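You operate a simulated robot arm through the tools that you are given. There is no shell and no other tool. Be economical: measure what you need, move in short steps, check, and stop when the job is done.

You run a simulated robot arm. Do the job below in one go: nothing can be reset, and whatever is moved stays where it is left.

## Task
Square the green mat in the blocking frame and tighten both bar knobs.
Fine: lay it turned as it lay in the tray; both bars end snug against the mat; the other mat stays in the tray.

Only the result counts: the job must be done as asked and must still hold three seconds after the hand-in. Knocking over, shifting, dropping, spilling or breaking anything else fails it.

## Robot
A 7-joint arm with a two-finger parallel gripper, fixed in place. Base frame: the origin is at the foot of the arm, x ahead of it, y to its left, z up; the work surface is at about z = 82. Units: cm, rad, N and s.
With the tool pointing down near the work surface it reaches from about 36 to 86 cm from the base axis. Its first joint turns from -2.897 to 2.897 rad. Payload 3.43 kg.
The TCP is the grasp point between the finger pads, 3.4 cm short of the fingertips. In the tool frame z runs along the fingers and y along their closing line. Largest opening 12.8 cm; finger width 2.4, thickness 1.2; the body of the gripper, 4.8 by 13 cm, starts 9.6 cm behind the TCP.
Orientation is told as [roll, pitch, yaw] about the base's x, y, z axes, in that order, counted from this pose: with the fingers straight down and closing along the base's y, the tool's x points along the base's -x, its y along +y and its z along -z.

## Interface
- The arm moves only by the tool move_arm. Its argument "rows" is a list of rows, each a list of 6 numbers: the shift along the base's x, y, z in units of 500 mm (1.0 is 500 mm), then the turn, a rotation vector about the base's x, y, z in units of 90 degrees (1.0 is 90 degrees). In form: [[tx, ty, tz, wx, wy, wz], ...]. A call has 1 to 10 rows; each row is the pose to reach, as a shift and turn from the pose commanded when the call began. "fingers" is the opening in per cent of the stroke, from 0 (shut) to 100 (fully open), set as the call begins (left out, the last holds). A call with a number of a shift or a turn outside -1 to 1 is refused whole. Each row takes 0.2 s and may step no farther than 5 cm and 0.15 rad from the row before; otherwise, or with a gripper value out of range, the whole call is refused. A pose out of reach is approached as far as the arm can. The call stops where the force on the tool passes 40 N (or 10 N more than at its start, if that is more) or the arm is blocked; 0.2 s more then pass. The fingers move at their own pace (about 15.3 cm/s each) and stop on an object; they squeeze with about 30 N. The grip force told is the motor's: it shows also when the fingers shut on nothing. Time passes only in rows, and 0.2 s behind the last, so rows that repeat a pose let the fingers close. It gives the time, the measured TCP pose, the force on the tool (base axes), the opening and the grip force at its end, in the units of the frame above (readings bear some noise), with the torque about the TCP (base axes, N m) and any sound that the robot's microphone picked up, and new pictures: "views" is both (left out), scene, wrist or none.
- Cameras (640 x 400 px; columns grow to the right, rows downward): "scene" is fixed at [22.6, 65.31, 138.8]; the picture's right is [-0.76, -0.65, 0.00], its down [-0.43, 0.51, -0.74] and it looks along [0.48, -0.57, -0.67] (base axes); focal length 339 px, centre (320, 200). "wrist" rides on the gripper at [7.6, -1.1, -16] in the tool frame; the picture's right is [0.15, 0.99, 0.00], its down [-0.88, 0.13, -0.46] and it looks along [-0.45, 0.07, 0.89] (tool axes); focal length 234 px, centre (320, 200). There is no depth. A picture from a camera that has moved, and an enlarged one, comes with that camera's place and axes in the base frame and with its lens. The place of the scene camera against the robot may be out by one fixed shift of up to 1.2 cm in any direction.
- enlarge(camera, box): a new picture of the part [left, top, right, bottom] of that camera's present view, enlarged. The clock stands still meanwhile.
- close_job(): hands the job in; it is judged then, once.

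Work in short steps. Places have to be worked out from the pictures, the camera data and where the tool is seen: move nearer, look again, correct. Check each grasp and each placing, and mend what went wrong. You have 120 turns and 200 pictures in all, those below and enlarged ones among them. Open the gripper and draw the arm clear of the work before you hand the job in, unless the task says otherwise; then end with one line.

The tools are called after "Request:" as name(argument=value, ...) on one line, values as JSON. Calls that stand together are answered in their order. move_arm: Moves the arm, as the interface text tells. Its arguments: {"type":"object","properties":{"rows":{"type":"array","items":{"type":"array","items":{"type":"number"}}},"fingers":{"type":"number"},"views":{"type":"string","enum":["both","scene","wrist","none"]}},"required":["rows"]} The other tools are called the same way: enlarge (camera, box) takes an enlarged picture of a part of a camera's view; close_job () hands the job in.

At the start:

```text
time_s: 0.0
eef_pos: [56.02, 31.53, 113.59]
orientation: [0.0, 0.0, 0.001]
ft_force: [0.9, 0.1, 0.7]
moment: [0.02, -0.05, 0.01]
finger_gap: 12.8
gripper_force: 0.0
```

scene: 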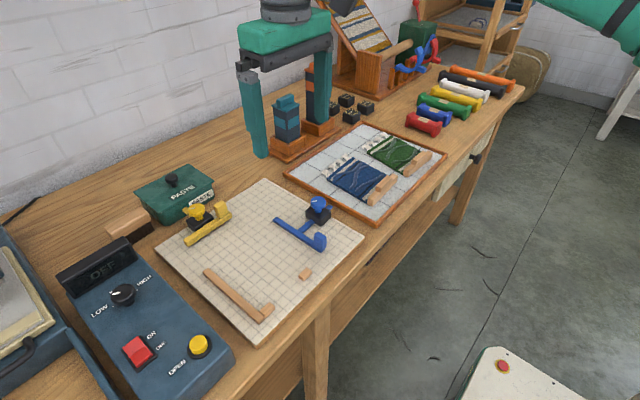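
wrist: 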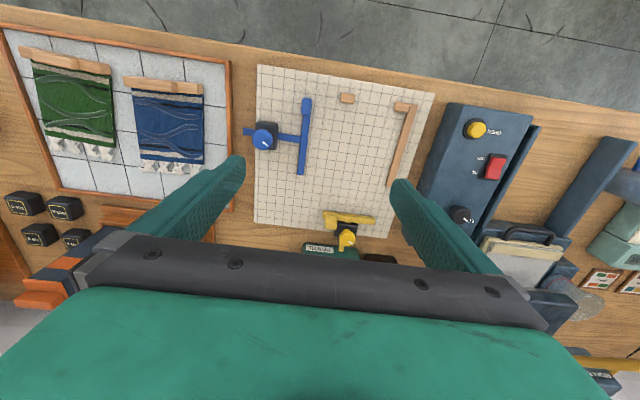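

I'll start with enlarged views of the frame and the tray to work out the layout.

Request:
enlarge(camera="scene", box=[150, 170, 370, 350])

Request:
enlarge(camera="wrist", box=[230, 50, 450, 260])

Request:
enlarge(camera="wrist", box=[0, 20, 250, 210])

Request:
enlarge(camera="scene", box=[280, 110, 460, 230])

```text
2.22 times, centred on (260, 260) of scene
camera zoom: at [22.6, 65.31, 138.8], right [-0.76, -0.65, 0.0], down [-0.43, 0.51, -0.74], along [0.48, -0.57, -0.67], focal length 753 px, centre (453, 67)
```

zoom: 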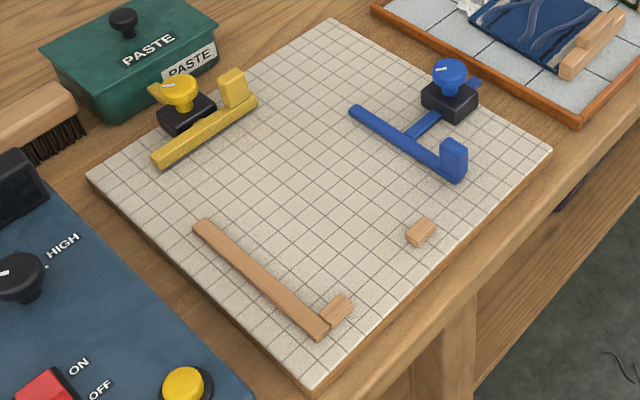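

```text
1.90 times, centred on (340, 155) of wrist
camera zoom: at [48.48, 30.37, 129.53], right [-0.15, 0.99, 0.0], down [0.88, 0.13, 0.46], along [0.45, 0.07, -0.89], focal length 446 px, centre (282, 286)
```

zoom: 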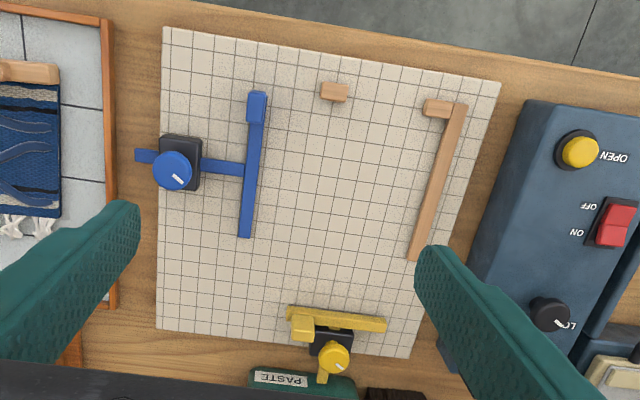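

```text
2.11 times, centred on (125, 115) of wrist
camera zoom: at [48.48, 30.37, 129.53], right [-0.15, 0.99, 0.0], down [0.88, 0.13, 0.46], along [0.45, 0.07, -0.89], focal length 493 px, centre (730, 379)
```

zoom: 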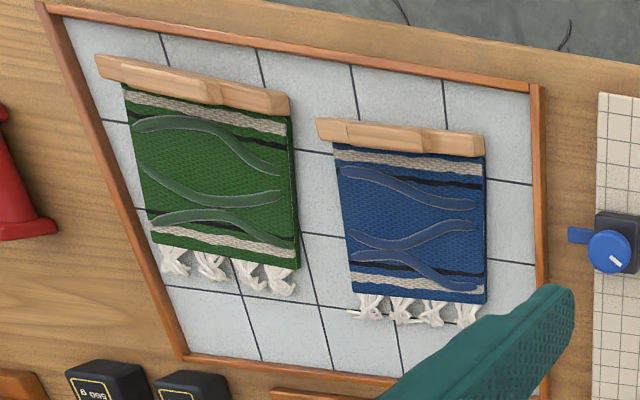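

```text
3.33 times, centred on (370, 170) of scene
camera zoom: at [22.6, 65.31, 138.8], right [-0.76, -0.65, 0.0], down [-0.43, 0.51, -0.74], along [0.48, -0.57, -0.67], focal length 1130 px, centre (153, 300)
```

zoom: 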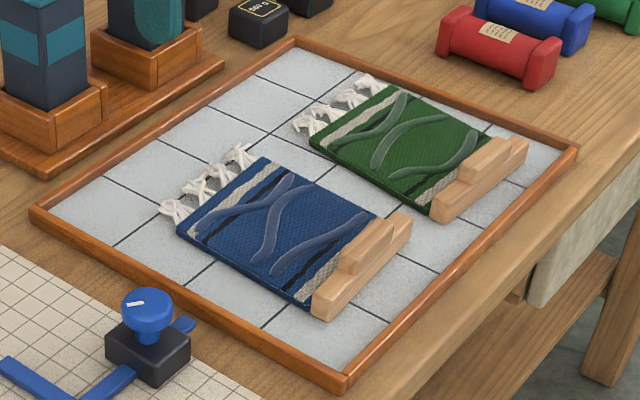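

The board is axis-aligned: x about 47.5–80, y about 20–51, with a fixed rail at y≈47 and stop blocks at x≈50. The green mat is around (59, -12), so I'll move over the tray to look closer.

Request:
move_arm(rows=[[-0.012, -0.087, -0.02, 0, 0, 0], [-0.024, -0.174, -0.04, 0, 0, 0], [-0.036, -0.261, -0.06, 0, 0, 0], [-0.048, -0.348, -0.08, 0, 0, 0], [-0.06, -0.435, -0.1, 0, 0, 0], [-0.072, -0.522, -0.12, 0, 0, 0], [-0.084, -0.609, -0.14, 0, 0, 0], [-0.096, -0.696, -0.16, 0, 0, 0], [-0.108, -0.783, -0.18, 0, 0, 0], [-0.12, -0.87, -0.2, 0, 0, 0]], views="both")

```text
time_s: 2.2
eef_pos: [49.95, -12.27, 103.39]
orientation: [0.0, 0.0, -0.001]
ft_force: [0.4, 0.2, 0.3]
moment: [0.0, 0.04, -0.01]
finger_gap: 12.79
gripper_force: 0.1
camera wrist: at [42.33, -13.33, 119.48], right [-0.15, 0.99, 0.0], down [0.88, 0.13, 0.46], along [0.45, 0.07, -0.89], focal length 234 px, centre (320, 200)
```

scene: 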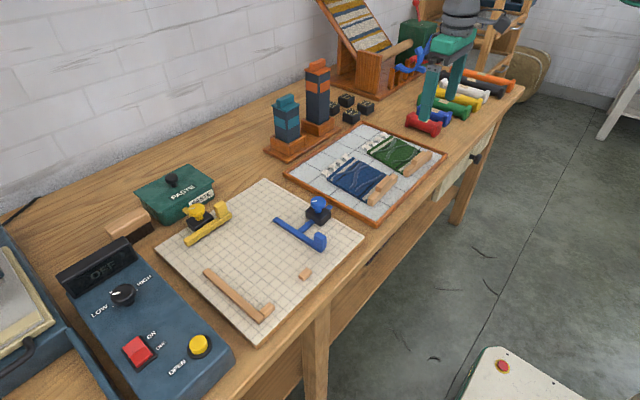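
wrist: 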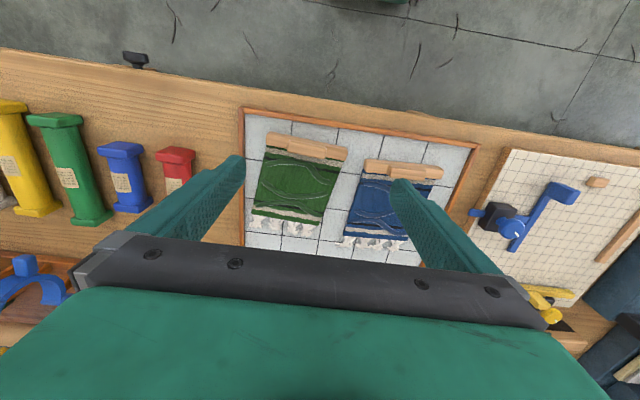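

Enlarging the green mat to measure its outline.

Request:
enlarge(camera="wrist", box=[230, 100, 390, 250])

```text
2.67 times, centred on (310, 175) of wrist
camera zoom: at [42.33, -13.33, 119.48], right [-0.15, 0.99, 0.0], down [0.88, 0.13, 0.46], along [0.45, 0.07, -0.89], focal length 624 px, centre (347, 267)
```

zoom: 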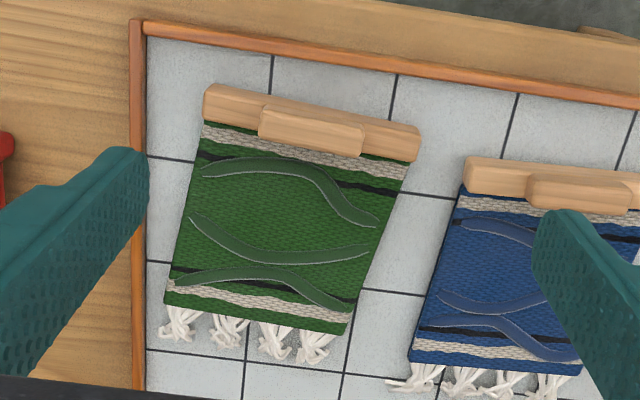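

The mat lies with its batten toward the robot (-x), turned roughly -0.06 rad, with a raised grip on the batten near (51.6, -13.8). I'll turn the tool so that it closes across the grip, and look again.

Request:
move_arm(rows=[[0.003, -0.004, 0, 0, 0, 0.095], [0.006, -0.008, 0, 0, 0, 0.19], [0.009, -0.012, 0, 0, 0, 0.285], [0.012, -0.016, 0, 0, 0, 0.38], [0.015, -0.02, 0, 0, 0, 0.475], [0.018, -0.024, 0, 0, 0, 0.57], [0.021, -0.028, 0, 0, 0, 0.665], [0.024, -0.03, 0, 0, 0, 0.76], [0.027, -0.032, 0, 0, 0, 0.855], [0.03, -0.032, 0, 0, 0, 0.95]], views="wrist")

```text
time_s: 4.4
eef_pos: [38.29, 2.52, 112.08]
orientation: [-0.004, 0.01, 1.469]
ft_force: [-0.8, -0.1, 0.3]
moment: [-0.03, -0.07, -0.01]
finger_gap: 12.82
gripper_force: 0.1
out of reach, approached as far as the arm can: row 6, 7, 8, 9, 10
camera wrist: at [38.56, -4.98, 128.1], right [-1.0, -0.05, 0.0], down [-0.04, 0.89, 0.45], along [-0.02, 0.45, -0.89], focal length 234 px, centre (320, 200)
```

wrist: 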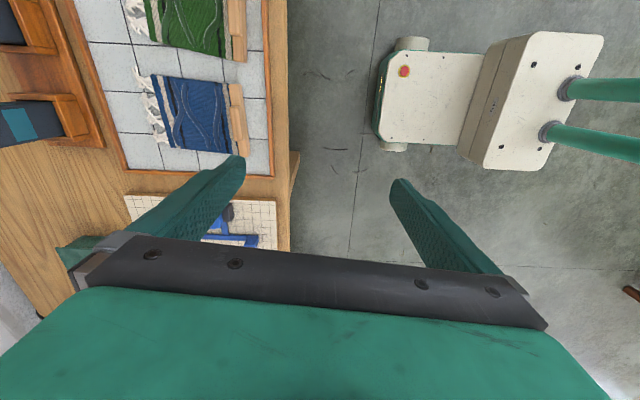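

Yaw +90° hits a joint limit here and drove the arm off. I'll turn back the other way.

Request:
move_arm(rows=[[0, 0, 0, 0, 0, -0.095], [0, 0, 0, 0, 0, -0.19], [0, 0, 0, 0, 0, -0.285], [0, 0, 0, 0, 0, -0.38], [0, 0, 0, 0, 0, -0.475], [0, 0, 0, 0, 0, -0.57], [0, 0, 0, 0, 0, -0.665], [0, 0, 0, 0, 0, -0.76], [0, 0, 0, 0, 0, -0.855], [0, 0, 0, 0, 0, -0.95]], views="none")

```text
time_s: 6.6
eef_pos: [37.88, 2.69, 112.31]
orientation: [0.002, 0.0, 0.0]
ft_force: [-0.1, 0.2, 0.4]
moment: [0.01, 0.0, -0.01]
finger_gap: 12.78
gripper_force: 0.2
```

The commanded pose follows the reached one. Now I'll turn to about -86° while moving back over the grip.

Request:
move_arm(rows=[[0.028, -0.033, -0.02, 0, 0, -0.095], [0.056, -0.066, -0.04, 0, 0, -0.19], [0.084, -0.099, -0.06, 0, 0, -0.285], [0.112, -0.132, -0.08, 0, 0, -0.38], [0.14, -0.165, -0.1, 0, 0, -0.475], [0.168, -0.198, -0.12, 0, 0, -0.57], [0.196, -0.231, -0.14, 0, 0, -0.665], [0.224, -0.264, -0.16, 0, 0, -0.76], [0.252, -0.297, -0.18, 0, 0, -0.855], [0.275, -0.33, -0.2, 0, 0, -0.95]], views="wrist")

```text
time_s: 8.8
eef_pos: [51.5, -13.79, 102.32]
orientation: [0.0, -0.001, -1.496]
ft_force: [-0.2, 0.8, -0.3]
moment: [0.01, -0.01, -0.01]
finger_gap: 12.81
gripper_force: 0.1
camera wrist: at [49.78, -6.3, 118.36], right [0.98, 0.22, 0.0], down [0.2, -0.87, 0.46], along [0.1, -0.44, -0.89], focal length 234 px, centre (320, 200)
```

wrist: 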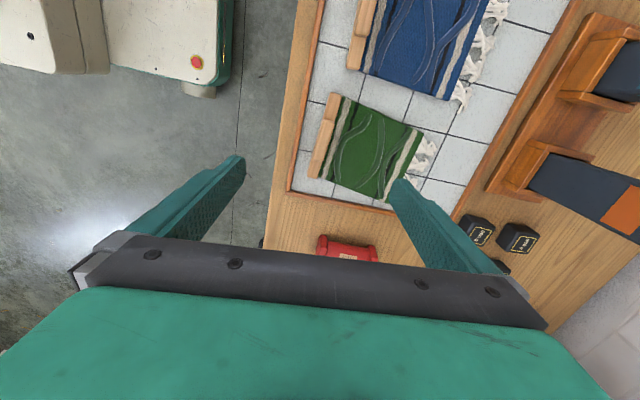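

This direction works. I'll finish the turn, narrow the fingers to about 4 cm and come down part way.

Request:
move_arm(rows=[[0, 0, -0.06, 0, 0, -0.045], [0, 0, -0.12, 0, 0, -0.085], [0, 0, -0.16, 0, 0, -0.085]], fingers=32, views="none")

Request:
enlarge(camera="wrist", box=[220, 40, 460, 260])

Request:
enlarge(camera="scene", box=[340, 80, 480, 220])

```text
time_s: 9.6
eef_pos: [51.47, -13.92, 94.33]
orientation: [0.0, 0.001, -1.629]
ft_force: [0.4, 0.0, 0.0]
moment: [0.02, -0.01, 0.01]
finger_gap: 4.11
gripper_force: 0.0
```

```text
1.82 times, centred on (340, 150) of wrist
camera zoom: at [50.73, -6.23, 110.39], right [1.0, 0.09, 0.0], down [0.08, -0.89, 0.46], along [0.04, -0.45, -0.89], focal length 426 px, centre (284, 291)
```

zoom: 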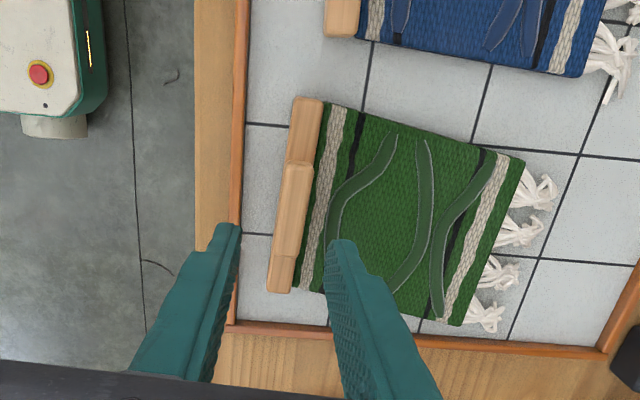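

```text
2.86 times, centred on (410, 150) of scene
camera zoom: at [22.6, 65.31, 138.8], right [-0.76, -0.65, 0.0], down [-0.43, 0.51, -0.74], along [0.48, -0.57, -0.67], focal length 968 px, centre (63, 343)
```

zoom: 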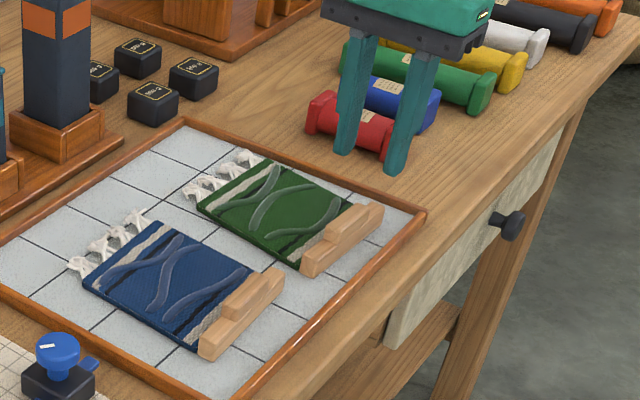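

The grip centre works out at about (51.9, -14.3). I'll correct to that and come down until the fingertips are near z≈83.5.

Request:
move_arm(rows=[[0.008, -0.007, 0, 0, 0, 0.003], [0.008, -0.007, -0.08, 0, 0, 0.003], [0.008, -0.007, -0.12, 0, 0, 0.003], [0.008, -0.007, -0.148, 0, 0, 0.003]], views="none")

Request:
enlarge(camera="wrist", box=[220, 100, 420, 260])

Request:
enlarge(camera="scene", box=[360, 110, 460, 210])

```text
time_s: 10.6
eef_pos: [52.11, -14.01, 87.17]
orientation: [-0.001, 0.0, -1.622]
ft_force: [0.7, 0.0, -0.7]
moment: [-0.01, 0.02, -0.04]
finger_gap: 4.12
gripper_force: 0.0
```

```text
2.50 times, centred on (320, 180) of wrist
camera zoom: at [51.28, -6.39, 103.08], right [1.0, 0.1, 0.0], down [0.08, -0.89, 0.46], along [0.04, -0.45, -0.89], focal length 585 px, centre (320, 250)
```

zoom: 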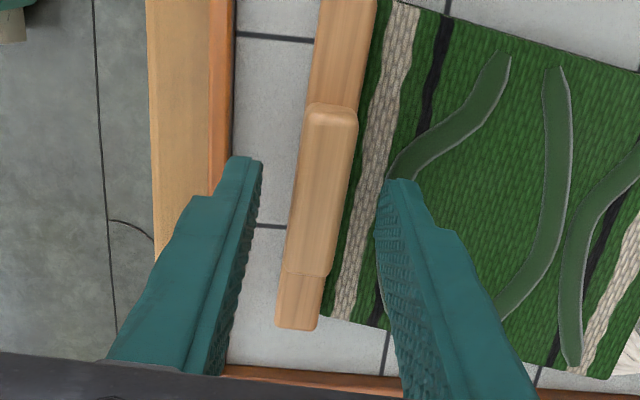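

```text
4.00 times, centred on (410, 160) of scene
camera zoom: at [22.6, 65.31, 138.8], right [-0.76, -0.65, 0.0], down [-0.43, 0.51, -0.74], along [0.48, -0.57, -0.67], focal length 1356 px, centre (-40, 360)
```

zoom: 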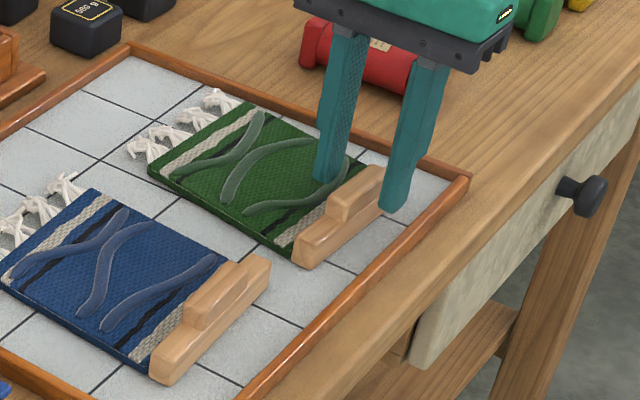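

The grip is centred between the fingers. I'll lower a little more, watching the force.

Request:
move_arm(rows=[[0, 0, -0.006, 0, 0, 0], [0, 0, -0.012, 0, 0, 0], [0, 0, -0.018, 0, 0, 0], [0, 0, -0.024, 0, 0, 0]], views="none")

Request:
enlarge(camera="scene", box=[360, 110, 460, 210])

```text
time_s: 11.6
eef_pos: [51.97, -14.18, 85.69]
orientation: [0.0, 0.0, -1.621]
ft_force: [-0.4, 0.0, -0.2]
moment: [-0.01, 0.0, -0.03]
finger_gap: 4.09
gripper_force: 0.1
```

```text
4.00 times, centred on (410, 160) of scene
camera zoom: at [22.6, 65.31, 138.8], right [-0.76, -0.65, 0.0], down [-0.43, 0.51, -0.74], along [0.48, -0.57, -0.67], focal length 1356 px, centre (-40, 360)
```

zoom: 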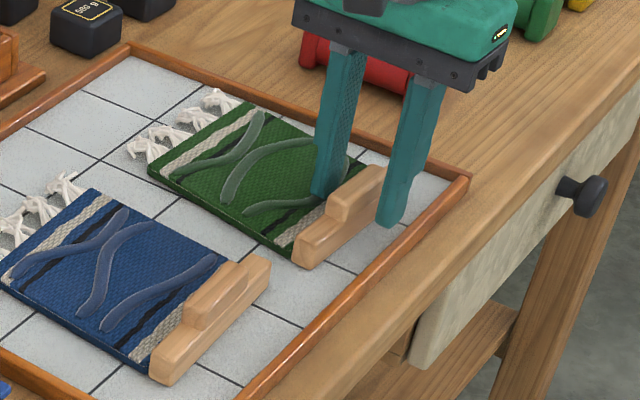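

No contact yet with the tips at z≈82.3, so the surface is lower than I assumed. I'll go a bit further down and then close.

Request:
move_arm(rows=[[0, 0, -0.005, 0, 0, 0], [0, 0, -0.01, 0, 0, 0], [0, 0, -0.015, 0, 0, 0]], views="none")

Request:
enlarge(camera="scene", box=[380, 120, 450, 190])

```text
time_s: 12.4
eef_pos: [52.03, -14.14, 85.09]
orientation: [0.003, -0.001, -1.625]
ft_force: [-2.3, -1.7, 17.7]
moment: [-0.09, -0.35, -0.02]
finger_gap: 3.99
gripper_force: 0.0
```

```text
5.71 times, centred on (415, 155) of scene
camera zoom: at [22.6, 65.31, 138.8], right [-0.76, -0.65, 0.0], down [-0.43, 0.51, -0.74], along [0.48, -0.57, -0.67], focal length 1936 px, centre (-223, 457)
```

zoom: 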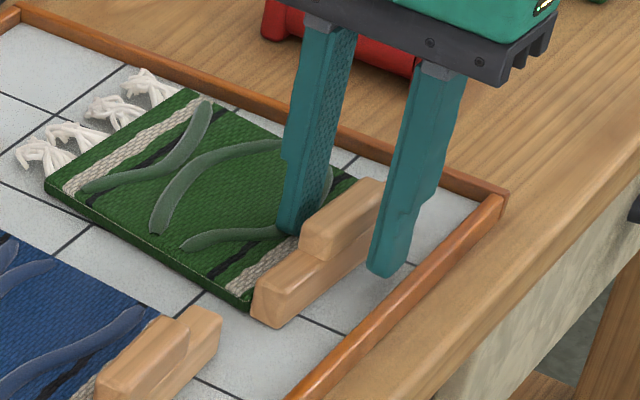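

The +x finger touched the mat top at z≈81.7, which matches the triangulation. I'll raise 0.4 cm and close on the grip.

Request:
move_arm(rows=[[0, 0, 0.008, 0, 0, 0], [0, 0, 0.008, 0, 0, 0], [0, 0, 0.008, 0, 0, 0]], fingers=0, views="none")

```text
time_s: 13.2
eef_pos: [52.06, -14.18, 85.53]
orientation: [0.0, 0.0, -1.62]
ft_force: [0.2, -0.4, -0.9]
moment: [-0.01, 0.09, -0.05]
finger_gap: 1.74
gripper_force: 30.1
```

Gripped at a width of 1.74 cm. I'll lift 5 cm gently and look.

Request:
move_arm(rows=[[0, 0, 0.02, 0, 0, 0], [0, 0, 0.04, 0, 0, 0], [0, 0, 0.07, 0, 0, 0], [0, 0, 0.1, 0, 0, 0]], views="both")

```text
time_s: 14.2
eef_pos: [52.08, -14.23, 90.41]
orientation: [0.001, -0.001, -1.621]
ft_force: [-0.1, 0.4, -1.0]
moment: [0.0, 0.06, 0.02]
finger_gap: 1.74
gripper_force: 30.4
camera wrist: at [51.31, -6.54, 106.45], right [1.0, 0.1, 0.0], down [0.09, -0.89, 0.46], along [0.04, -0.45, -0.89], focal length 234 px, centre (320, 200)
```

scene: 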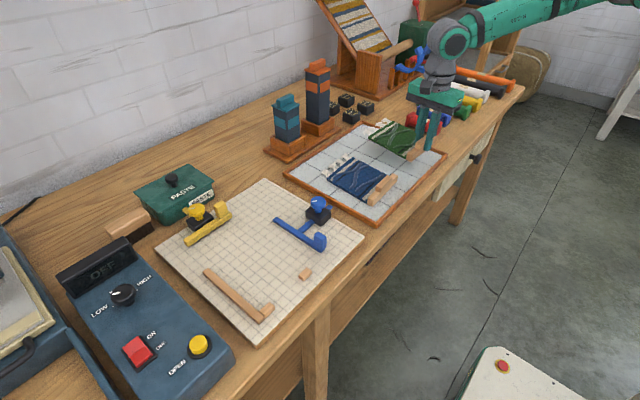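
wrist: 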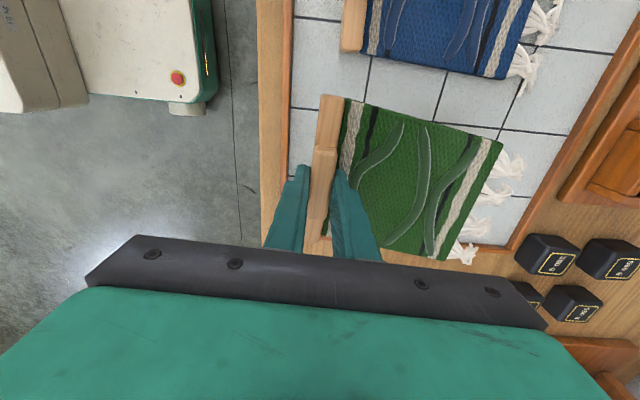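

The mat lifts flat and light. I'll raise it and carry it toward the frame, straightening the yaw to -π/2.

Request:
move_arm(rows=[[0, 0, 0.09, 0, 0, 0], [0, 0, 0.19, 0, 0, 0.02], [0, 0.08, 0.22, 0, 0, 0.032], [0, 0.17, 0.22, 0, 0, 0.032], [0, 0.26, 0.22, 0, 0, 0.032], [0, 0.35, 0.22, 0, 0, 0.032], [0, 0.44, 0.22, 0, 0, 0.032], [0, 0.53, 0.22, 0, 0, 0.032], [0, 0.62, 0.22, 0, 0, 0.032], [0, 0.71, 0.22, 0, 0, 0.032]], views="none")

Request:
move_arm(rows=[[0, 0.09, 0, 0, 0, 0], [0, 0.18, 0, 0, 0, 0], [0, 0.27, 0, 0, 0, 0], [0, 0.34, 0, 0, 0, 0]], views="both")

Request:
enlarge(camera="wrist", box=[200, 0, 460, 260])

```text
time_s: 16.4
eef_pos: [51.8, 21.51, 101.13]
orientation: [-0.002, 0.001, -1.574]
ft_force: [0.3, -0.7, -1.1]
moment: [0.07, 0.04, -0.04]
finger_gap: 1.76
gripper_force: 29.7
```

```text
time_s: 17.4
eef_pos: [51.93, 38.66, 101.41]
orientation: [0.0, 0.0, -1.573]
ft_force: [0.4, -0.9, -0.4]
moment: [0.05, 0.09, 0.0]
finger_gap: 1.73
gripper_force: 30.0
camera wrist: at [50.82, 46.18, 117.33], right [0.99, 0.14, 0.0], down [0.13, -0.88, 0.46], along [0.07, -0.45, -0.89], focal length 234 px, centre (320, 200)
```

scene: 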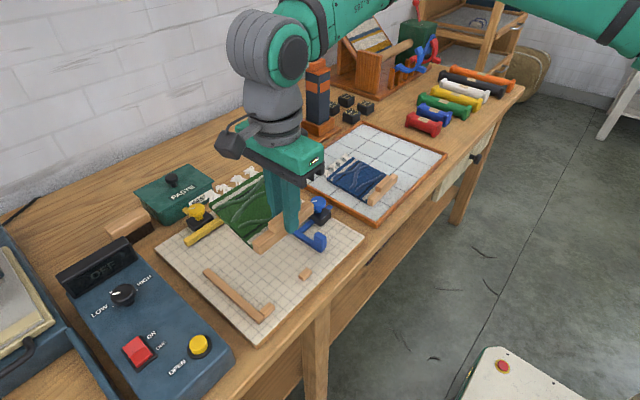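
wrist: 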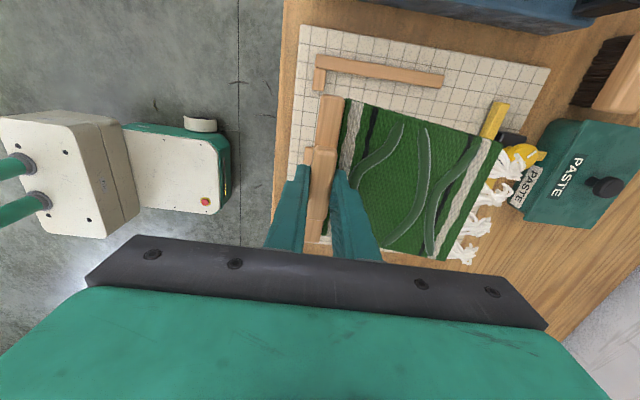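

```text
1.54 times, centred on (330, 130) of wrist
camera zoom: at [50.82, 46.18, 117.33], right [0.99, 0.14, 0.0], down [0.13, -0.88, 0.46], along [0.07, -0.45, -0.89], focal length 360 px, centre (305, 308)
```

zoom: 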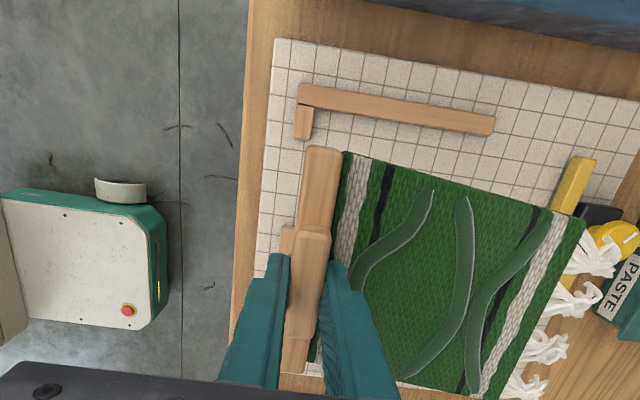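

The rail's inner face is at y≈47.5 and the stop faces at x≈51.45. The held batten reaches 6.65 cm in +y from the TCP, so I'll hover at (52.9, 40.4) and come down to z≈87.5.

Request:
move_arm(rows=[[0.019, 0.035, -0.02, 0, 0, 0.001], [0.019, 0.035, -0.1, 0, 0, 0.001], [0.019, 0.035, -0.18, 0, 0, 0.001], [0.019, 0.035, -0.24, 0, 0, 0.001], [0.019, 0.035, -0.278, 0, 0, 0.001]], views="none")

Request:
enlarge(camera="wrist", box=[220, 60, 500, 260])

Request:
enlarge(camera="scene", box=[190, 180, 350, 320])

```text
time_s: 18.6
eef_pos: [52.98, 40.31, 87.46]
orientation: [0.0, 0.0, -1.572]
ft_force: [-0.7, 0.0, -0.4]
moment: [-0.02, 0.05, -0.01]
finger_gap: 1.73
gripper_force: 29.9
```

```text
2.00 times, centred on (360, 160) of wrist
camera zoom: at [51.81, 47.86, 103.45], right [0.99, 0.15, 0.0], down [0.13, -0.88, 0.46], along [0.07, -0.45, -0.89], focal length 468 px, centre (240, 280)
```

zoom: 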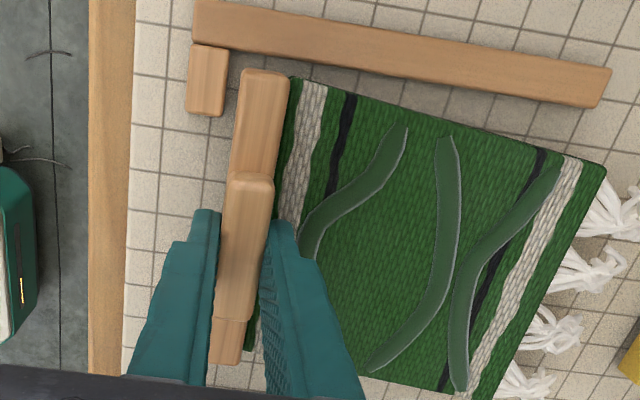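

```text
2.86 times, centred on (270, 250) of scene
camera zoom: at [22.6, 65.31, 138.8], right [-0.76, -0.65, 0.0], down [-0.43, 0.51, -0.74], along [0.48, -0.57, -0.67], focal length 968 px, centre (463, 57)
```

zoom: 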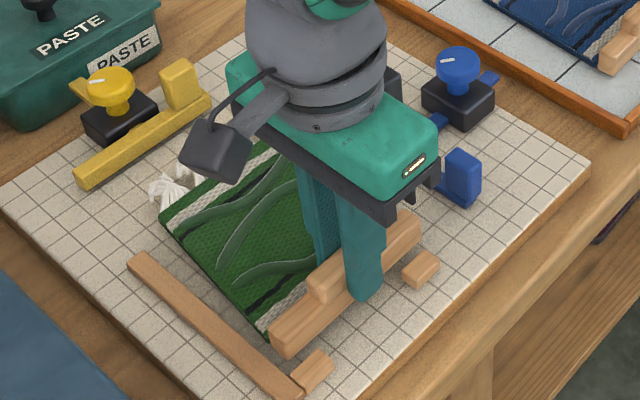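

Clear of the rail and the stops. I'll lower in small steps until the batten rests on the board.

Request:
move_arm(rows=[[0, 0, -0.006, 0, 0, 0], [0, 0, -0.012, 0, 0, 0], [0, 0, -0.018, 0, 0, 0], [0, 0, -0.024, 0, 0, 0]], views="none")

```text
time_s: 19.6
eef_pos: [53.05, 40.25, 86.38]
orientation: [0.001, 0.0, -1.568]
ft_force: [-2.1, -2.2, 17.3]
moment: [-0.9, 0.12, -0.02]
finger_gap: 1.75
gripper_force: 30.1
```

Touched down at TCP z≈86.4. I'll ease up slightly and slide -x toward the stop blocks in small steps.

Request:
move_arm(rows=[[0, 0, 0.004, 0, 0, 0], [-0.004, 0, 0.004, 0, 0, 0], [-0.008, 0, 0.004, 0, 0, 0], [-0.012, 0, 0.004, 0, 0, 0]], views="none")

```text
time_s: 20.6
eef_pos: [52.33, 40.22, 86.4]
orientation: [0.004, -0.001, -1.571]
ft_force: [6.1, 2.4, -3.1]
moment: [0.12, -0.23, 0.01]
finger_gap: 1.76
gripper_force: 30.5
```

That reads 6 N in +x at x=52.33, so the batten is on the stops. Now I'll slide +y toward the rail.

Request:
move_arm(rows=[[0, 0.004, 0, 0, 0, 0], [0, 0.008, 0, 0, 0, 0], [0, 0.012, 0, 0, 0, 0]], views="none")

Request:
enlarge(camera="wrist", box=[220, 60, 500, 260])

```text
time_s: 21.4
eef_pos: [52.38, 40.67, 86.4]
orientation: [0.002, -0.001, -1.571]
ft_force: [7.0, -1.7, -1.9]
moment: [-0.05, -0.15, -0.01]
finger_gap: 1.76
gripper_force: 29.9
```

```text
2.00 times, centred on (360, 160) of wrist
camera zoom: at [51.26, 48.28, 102.48], right [0.99, 0.15, 0.0], down [0.13, -0.88, 0.46], along [0.07, -0.45, -0.89], focal length 468 px, centre (240, 280)
```

zoom: 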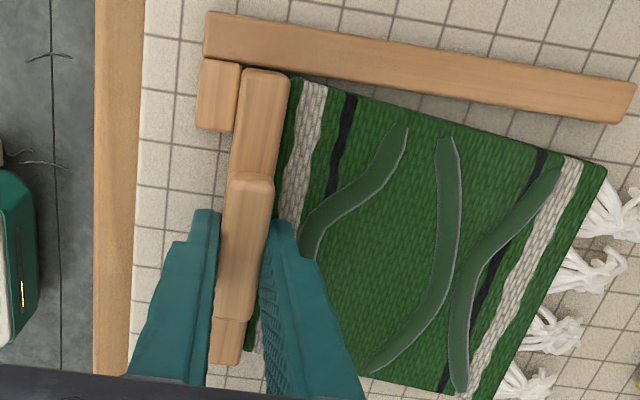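

Nearly at the rail; I'll nudge a little further.

Request:
move_arm(rows=[[0, 0.003, 0, 0, 0, 0], [0, 0.006, 0, 0, 0, 0], [0, 0.009, 0, 0, 0, 0]], views="none")

```text
time_s: 22.2
eef_pos: [52.47, 40.94, 86.47]
orientation: [0.001, -0.005, -1.574]
ft_force: [3.8, -30.7, 7.1]
moment: [-0.81, -0.17, 0.02]
finger_gap: 1.76
gripper_force: 30.1
```

Firm rail contact. I'll back off a touch, settle, and open the fingers to release.

Request:
move_arm(rows=[[0, -0.003, -0.002, 0, 0, 0], [0, -0.003, -0.002, 0, 0, 0]], views="none")

Request:
move_arm(rows=[[0, 0, 0, 0, 0, 0], [0, 0, 0, 0, 0, 0]], fingers=28, views="none")

Request:
move_arm(rows=[[0, 0, 0.08, 0, 0, 0], [0, -0.04, 0.17, 0, 0, 0], [0, -0.08, 0.26, 0, 0, 0]], views="both")

Request:
enlarge(camera="scene", box=[190, 180, 350, 320])

```text
time_s: 22.8
eef_pos: [52.38, 40.88, 86.4]
orientation: [0.002, -0.001, -1.57]
ft_force: [8.7, -30.0, 15.4]
moment: [-0.5, -0.34, -0.09]
finger_gap: 1.72
gripper_force: 30.2
```

```text
time_s: 23.4
eef_pos: [52.22, 41.14, 86.38]
orientation: [0.0, 0.001, -1.569]
ft_force: [-2.0, 2.0, 5.1]
moment: [0.03, -0.07, 0.05]
finger_gap: 3.49
gripper_force: 0.1
```

```text
time_s: 24.2
eef_pos: [52.47, 36.84, 99.57]
orientation: [-0.001, 0.0, -1.569]
ft_force: [-0.2, 0.3, -1.2]
moment: [-0.06, -0.03, 0.0]
finger_gap: 3.56
gripper_force: 0.0
camera wrist: at [51.35, 44.37, 115.54], right [0.99, 0.15, 0.0], down [0.13, -0.88, 0.46], along [0.07, -0.45, -0.89], focal length 234 px, centre (320, 200)
```

scene: 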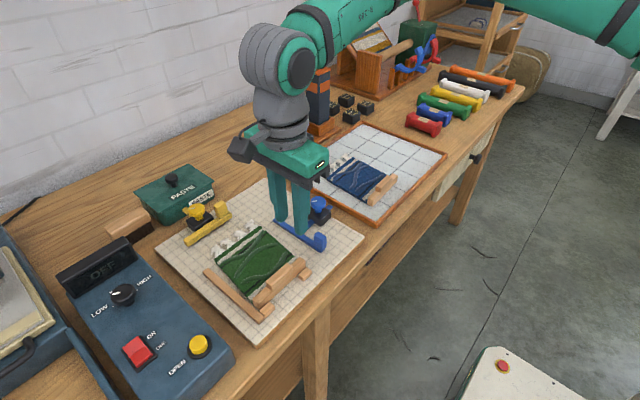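
wrist: 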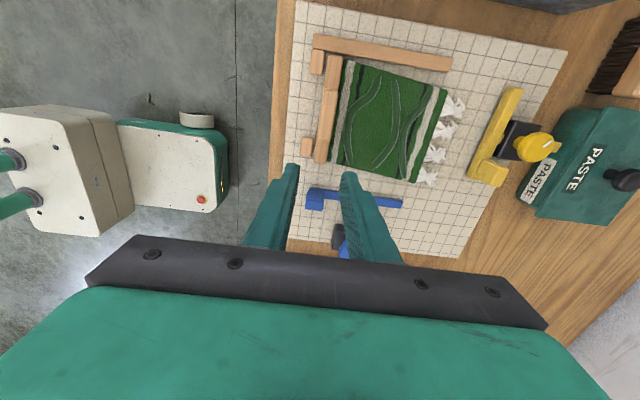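

```text
2.86 times, centred on (270, 250) of scene
camera zoom: at [22.6, 65.31, 138.8], right [-0.76, -0.65, 0.0], down [-0.43, 0.51, -0.74], along [0.48, -0.57, -0.67], focal length 968 px, centre (463, 57)
```

zoom: 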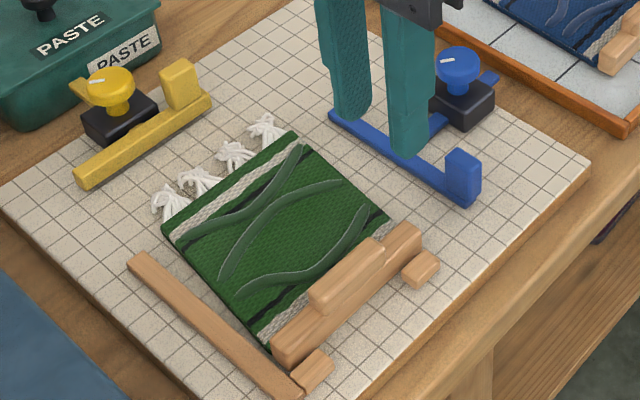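

The mat is against both stops, with a skew gap along the rail that the blue bar should close up. Next I'll look closely at the blue bar, the yellow bar and both knobs.

Request:
enlarge(camera="wrist", box=[280, 20, 570, 260])

Request:
enlarge(camera="scene", box=[270, 180, 350, 260])

Request:
enlarge(camera="scene", box=[175, 185, 255, 255])

```text
1.67 times, centred on (425, 140) of wrist
camera zoom: at [51.35, 44.37, 115.54], right [0.99, 0.15, 0.0], down [0.13, -0.88, 0.46], along [0.07, -0.45, -0.89], focal length 390 px, centre (145, 300)
```

zoom: 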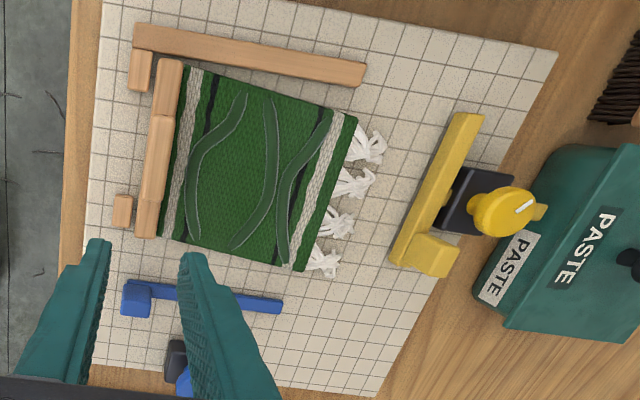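

```text
5.00 times, centred on (310, 220) of scene
camera zoom: at [22.6, 65.31, 138.8], right [-0.76, -0.65, 0.0], down [-0.43, 0.51, -0.74], along [0.48, -0.57, -0.67], focal length 1694 px, centre (370, 100)
```

zoom: 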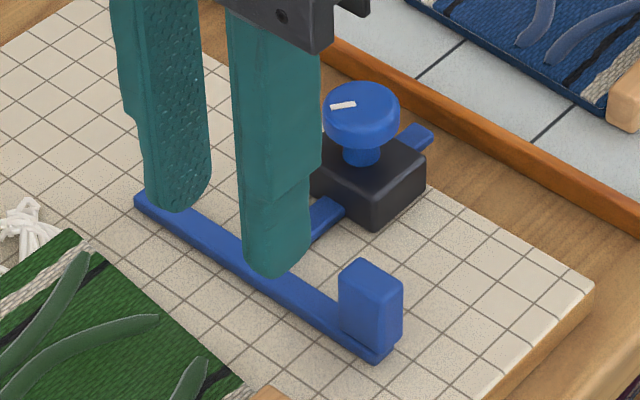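

```text
5.71 times, centred on (215, 220) of scene
camera zoom: at [22.6, 65.31, 138.8], right [-0.76, -0.65, 0.0], down [-0.43, 0.51, -0.74], along [0.48, -0.57, -0.67], focal length 1936 px, centre (920, 86)
```

zoom: 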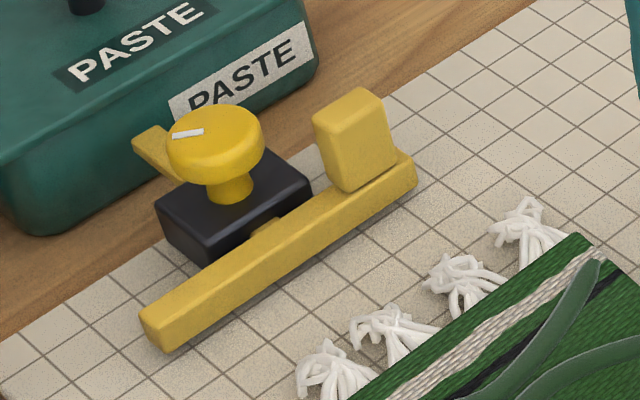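

The blue tab sits around (52.7, 28) on top of its bar. I'll close the fingers and go down behind it at y≈24.3, so I can push it toward +y.

Request:
move_arm(rows=[[0.002, -0.08, 0, 0, 0, 0], [0.004, -0.17, 0, 0, 0, 0], [0.004, -0.25, 0, 0, 0, 0], [0.004, -0.25, -0.08, 0, 0, 0], [0.004, -0.25, -0.16, 0, 0, 0], [0.004, -0.25, -0.22, 0, 0, 0]], fingers=0, views="none")

Request:
enlarge(camera="wrist", box=[220, 60, 440, 260])

Request:
enlarge(camera="scene", box=[260, 170, 360, 270])

```text
time_s: 25.6
eef_pos: [52.42, 24.4, 88.4]
orientation: [0.001, -0.001, -1.57]
ft_force: [-0.2, -0.8, 0.1]
moment: [-0.01, -0.01, -0.02]
finger_gap: 0.0
gripper_force: 29.9
```

```text
2.00 times, centred on (330, 160) of wrist
camera zoom: at [51.37, 31.99, 104.34], right [0.99, 0.15, 0.0], down [0.13, -0.88, 0.46], along [0.07, -0.45, -0.89], focal length 468 px, centre (300, 280)
```

zoom: 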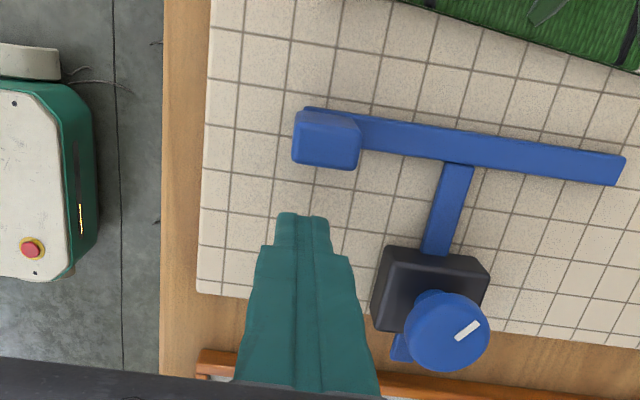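

```text
4.00 times, centred on (310, 220) of scene
camera zoom: at [22.6, 65.31, 138.8], right [-0.76, -0.65, 0.0], down [-0.43, 0.51, -0.74], along [0.48, -0.57, -0.67], focal length 1356 px, centre (360, 120)
```

zoom: 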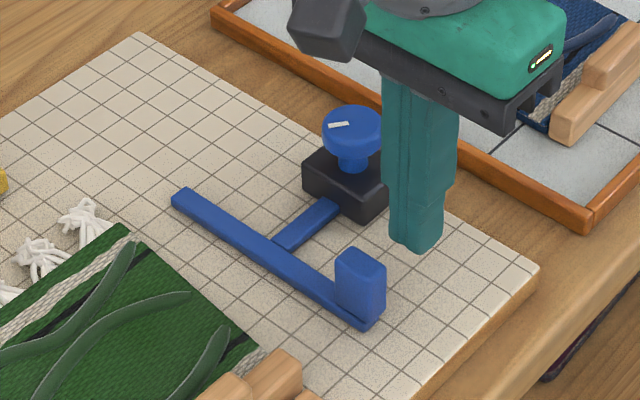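

The tab's back face is near y≈27.4 and x≈53. I'll shift +0.5 cm in x, lower, and push +y in steps.

Request:
move_arm(rows=[[0.01, 0, -0.02, 0, 0, 0], [0.01, 0, -0.04, 0, 0, 0], [0.01, 0.02, -0.04, 0, 0, 0], [0.01, 0.04, -0.04, 0, 0, 0], [0.01, 0.055, -0.04, 0, 0, 0], [0.01, 0.07, -0.04, 0, 0, 0], [0.01, 0.085, -0.04, 0, 0, 0], [0.01, 0.1, -0.04, 0, 0, 0]], views="none")

Request:
enlarge(camera="wrist", box=[220, 40, 480, 260])

```text
time_s: 27.4
eef_pos: [52.91, 29.67, 86.35]
orientation: [0.001, -0.001, -1.571]
ft_force: [0.1, -0.5, 0.1]
moment: [0.0, -0.02, 0.0]
finger_gap: 0.0
gripper_force: 29.8
```

```text
1.82 times, centred on (350, 150) of wrist
camera zoom: at [51.86, 37.17, 102.37], right [0.99, 0.15, 0.0], down [0.13, -0.88, 0.46], along [0.07, -0.45, -0.89], focal length 426 px, centre (266, 291)
```

zoom: 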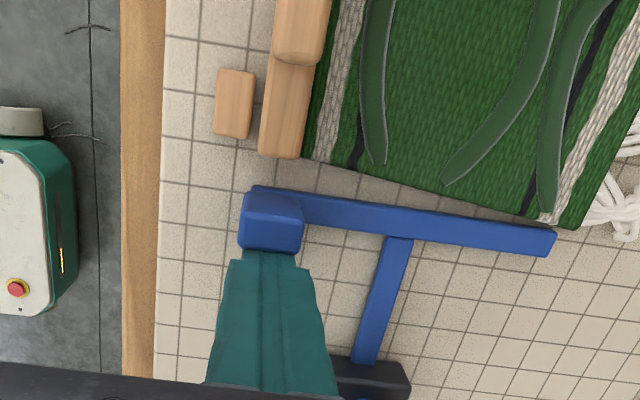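

The bar slides freely and the mat's skewed corner is just ahead of it. I'll continue in small steps, watching the force.

Request:
move_arm(rows=[[0, 0.006, 0, 0, 0, 0], [0, 0.012, 0, 0, 0, 0], [0, 0.018, 0, 0, 0, 0], [0, 0.024, 0, 0, 0, 0], [0, 0.03, 0, 0, 0, 0]], views="none")

Request:
enlarge(camera="wrist", box=[220, 20, 480, 240])

```text
time_s: 28.6
eef_pos: [53.12, 30.87, 86.36]
orientation: [0.0, -0.002, -1.571]
ft_force: [0.1, 0.3, -1.1]
moment: [0.02, -0.03, -0.01]
finger_gap: 0.01
gripper_force: 30.2
```

```text
1.82 times, centred on (350, 130) of wrist
camera zoom: at [51.91, 38.52, 102.34], right [0.99, 0.15, 0.0], down [0.13, -0.88, 0.46], along [0.07, -0.45, -0.89], focal length 426 px, centre (266, 327)
```

zoom: 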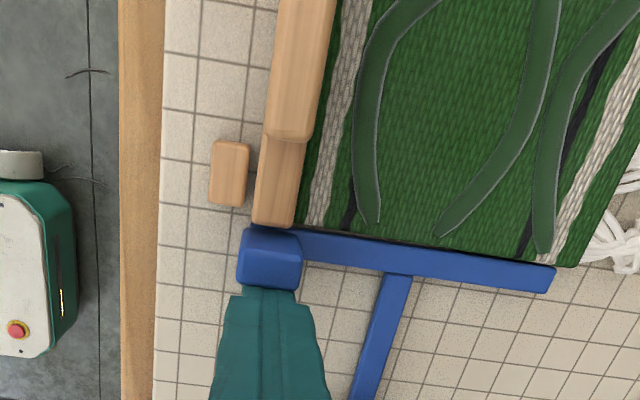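

The mat is deforming and squaring as the bar pushes. I'll go on until a firm contact shows.

Request:
move_arm(rows=[[0, 0.004, 0, 0, 0, 0], [0, 0.008, 0, 0, 0, 0], [0, 0.012, 0, 0, 0, 0]], views="none")

Request:
enlarge(camera="wrist", box=[220, 0, 480, 220])

```text
time_s: 29.4
eef_pos: [53.08, 31.6, 86.31]
orientation: [-0.002, -0.001, -1.569]
ft_force: [0.4, -0.8, 0.3]
moment: [-0.06, -0.02, -0.01]
finger_gap: 0.0
gripper_force: 29.9
```

```text
1.82 times, centred on (350, 110) of wrist
camera zoom: at [51.95, 39.15, 102.34], right [0.99, 0.15, 0.0], down [0.13, -0.88, 0.46], along [0.07, -0.45, -0.89], focal length 426 px, centre (266, 364)
```

zoom: 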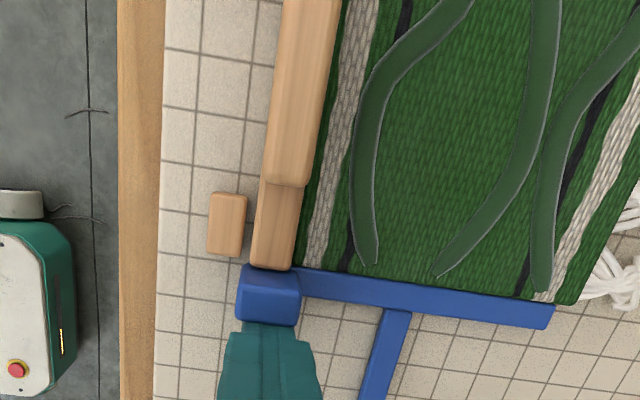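

Almost flush now; continuing in finer steps until the force rises.

Request:
move_arm(rows=[[0, 0.003, 0, 0, 0, 0], [0, 0.006, 0, 0, 0, 0], [0, 0.009, 0, 0, 0, 0]], views="none")

Request:
enlarge(camera="wrist", box=[220, 0, 480, 220])

```text
time_s: 30.2
eef_pos: [53.06, 31.57, 86.31]
orientation: [0.001, -0.004, -1.572]
ft_force: [-4.3, -37.0, 8.3]
moment: [0.19, 0.12, 0.13]
finger_gap: 0.0
gripper_force: 30.5
```

```text
1.82 times, centred on (350, 110) of wrist
camera zoom: at [51.97, 39.3, 102.3], right [0.99, 0.14, 0.0], down [0.13, -0.88, 0.46], along [0.07, -0.46, -0.89], focal length 426 px, centre (266, 364)
```

zoom: 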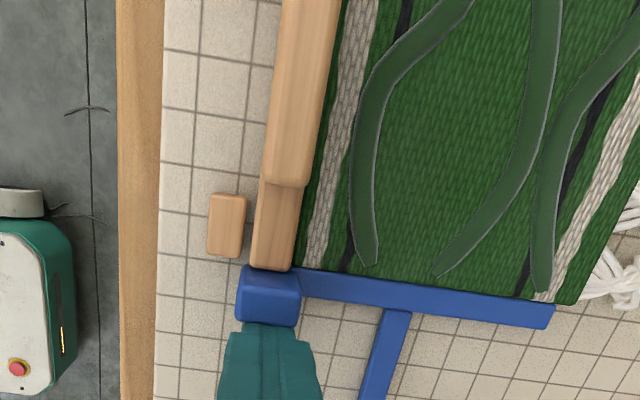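

The -37 N reading says the blue bar is hard against the mat. I'll back off, rise, and check.

Request:
move_arm(rows=[[0, -0.02, 0, 0, 0, 0], [0, -0.03, 0.06, 0, 0, 0], [0, -0.03, 0.15, 0, 0, 0], [0, -0.06, 0.24, 0, 0, 0], [0, -0.09, 0.32, 0, 0, 0]], views="wrist")

Request:
enlarge(camera="wrist", box=[290, 0, 560, 220])

Request:
enlarge(camera="scene", box=[160, 170, 360, 330])

```text
time_s: 31.4
eef_pos: [53.17, 27.61, 102.38]
orientation: [0.001, 0.001, -1.57]
ft_force: [0.6, -0.2, -0.3]
moment: [-0.05, 0.0, -0.02]
finger_gap: 0.01
gripper_force: 29.9
camera wrist: at [51.92, 35.12, 118.41], right [0.99, 0.15, 0.0], down [0.13, -0.88, 0.46], along [0.07, -0.45, -0.89], focal length 234 px, centre (320, 200)
```

wrist: 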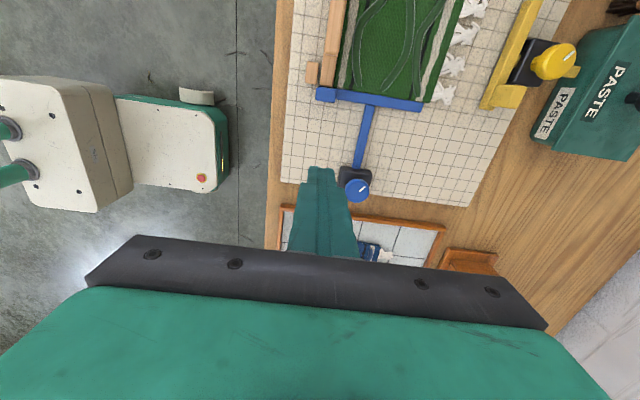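

```text
1.82 times, centred on (425, 110) of wrist
camera zoom: at [51.92, 35.12, 118.41], right [0.99, 0.15, 0.0], down [0.13, -0.88, 0.46], along [0.07, -0.45, -0.89], focal length 426 px, centre (129, 364)
```

zoom: 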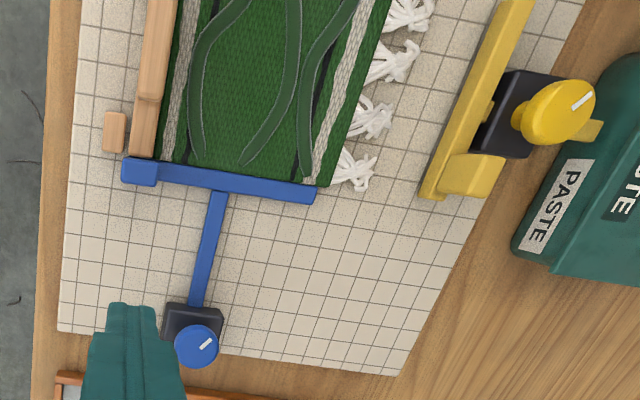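

```text
2.50 times, centred on (260, 250) of scene
camera zoom: at [22.6, 65.31, 138.8], right [-0.76, -0.65, 0.0], down [-0.43, 0.51, -0.74], along [0.48, -0.57, -0.67], focal length 847 px, centre (470, 75)
```

zoom: 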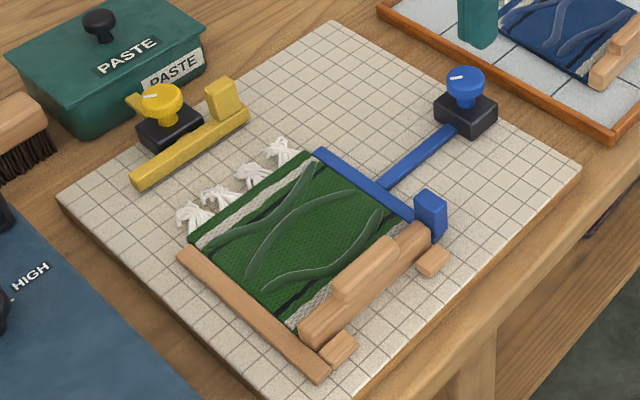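

The mat is now square, with blue flush along its side. The yellow tab is near (77, 36.7), close to the reach limit, so I'll turn to yaw 0 to pinch it along y and pull it in -x.

Request:
move_arm(rows=[[0.034, 0.018, 0, 0, 0, 0.095], [0.068, 0.036, 0, 0, 0, 0.19], [0.102, 0.054, 0, 0, 0, 0.285], [0.136, 0.072, 0, 0, 0, 0.38], [0.17, 0.09, 0, 0, 0, 0.475], [0.204, 0.108, 0, 0, 0, 0.57], [0.238, 0.126, 0, 0, 0, 0.665], [0.272, 0.144, 0, 0, 0, 0.76], [0.306, 0.162, -0.02, 0, 0, 0.855], [0.34, 0.18, -0.05, 0, 0, 0.95]], fingers=35, views="none")

Request:
move_arm(rows=[[0.01, 0, -0.02, 0, 0, 0.05], [0.02, 0, -0.04, 0, 0, 0.05]], views="wrist")

Request:
enlarge(camera="wrist", box=[220, 60, 480, 260])

```text
time_s: 33.6
eef_pos: [70.01, 36.66, 99.93]
orientation: [0.002, -0.001, -0.073]
ft_force: [0.1, -0.4, 1.0]
moment: [-0.01, 0.01, 0.0]
finger_gap: 4.46
gripper_force: 0.0
```

```text
time_s: 34.2
eef_pos: [71.11, 36.69, 97.82]
orientation: [-0.001, 0.001, -0.001]
ft_force: [-0.4, 1.0, 0.2]
moment: [-0.02, 0.02, -0.01]
finger_gap: 4.51
gripper_force: 0.1
camera wrist: at [63.49, 35.51, 113.78], right [-0.15, 0.99, 0.0], down [0.88, 0.13, 0.46], along [0.45, 0.07, -0.89], focal length 234 px, centre (320, 200)
```

wrist: 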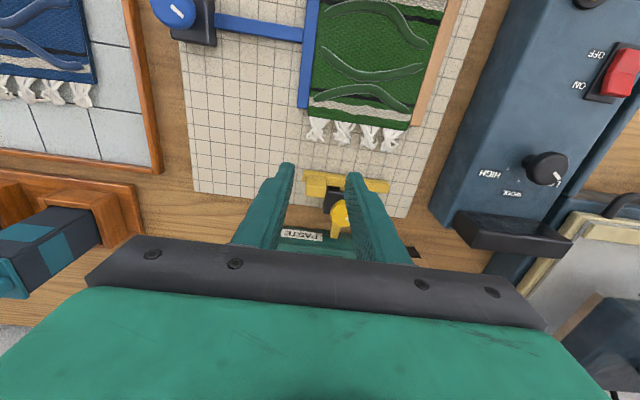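

```text
2.00 times, centred on (350, 160) of wrist
camera zoom: at [63.49, 35.51, 113.78], right [-0.15, 0.99, 0.0], down [0.88, 0.13, 0.46], along [0.45, 0.07, -0.89], focal length 468 px, centre (260, 280)
```

zoom: 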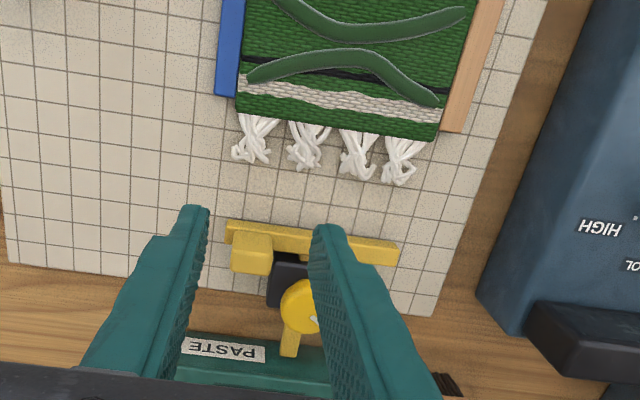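

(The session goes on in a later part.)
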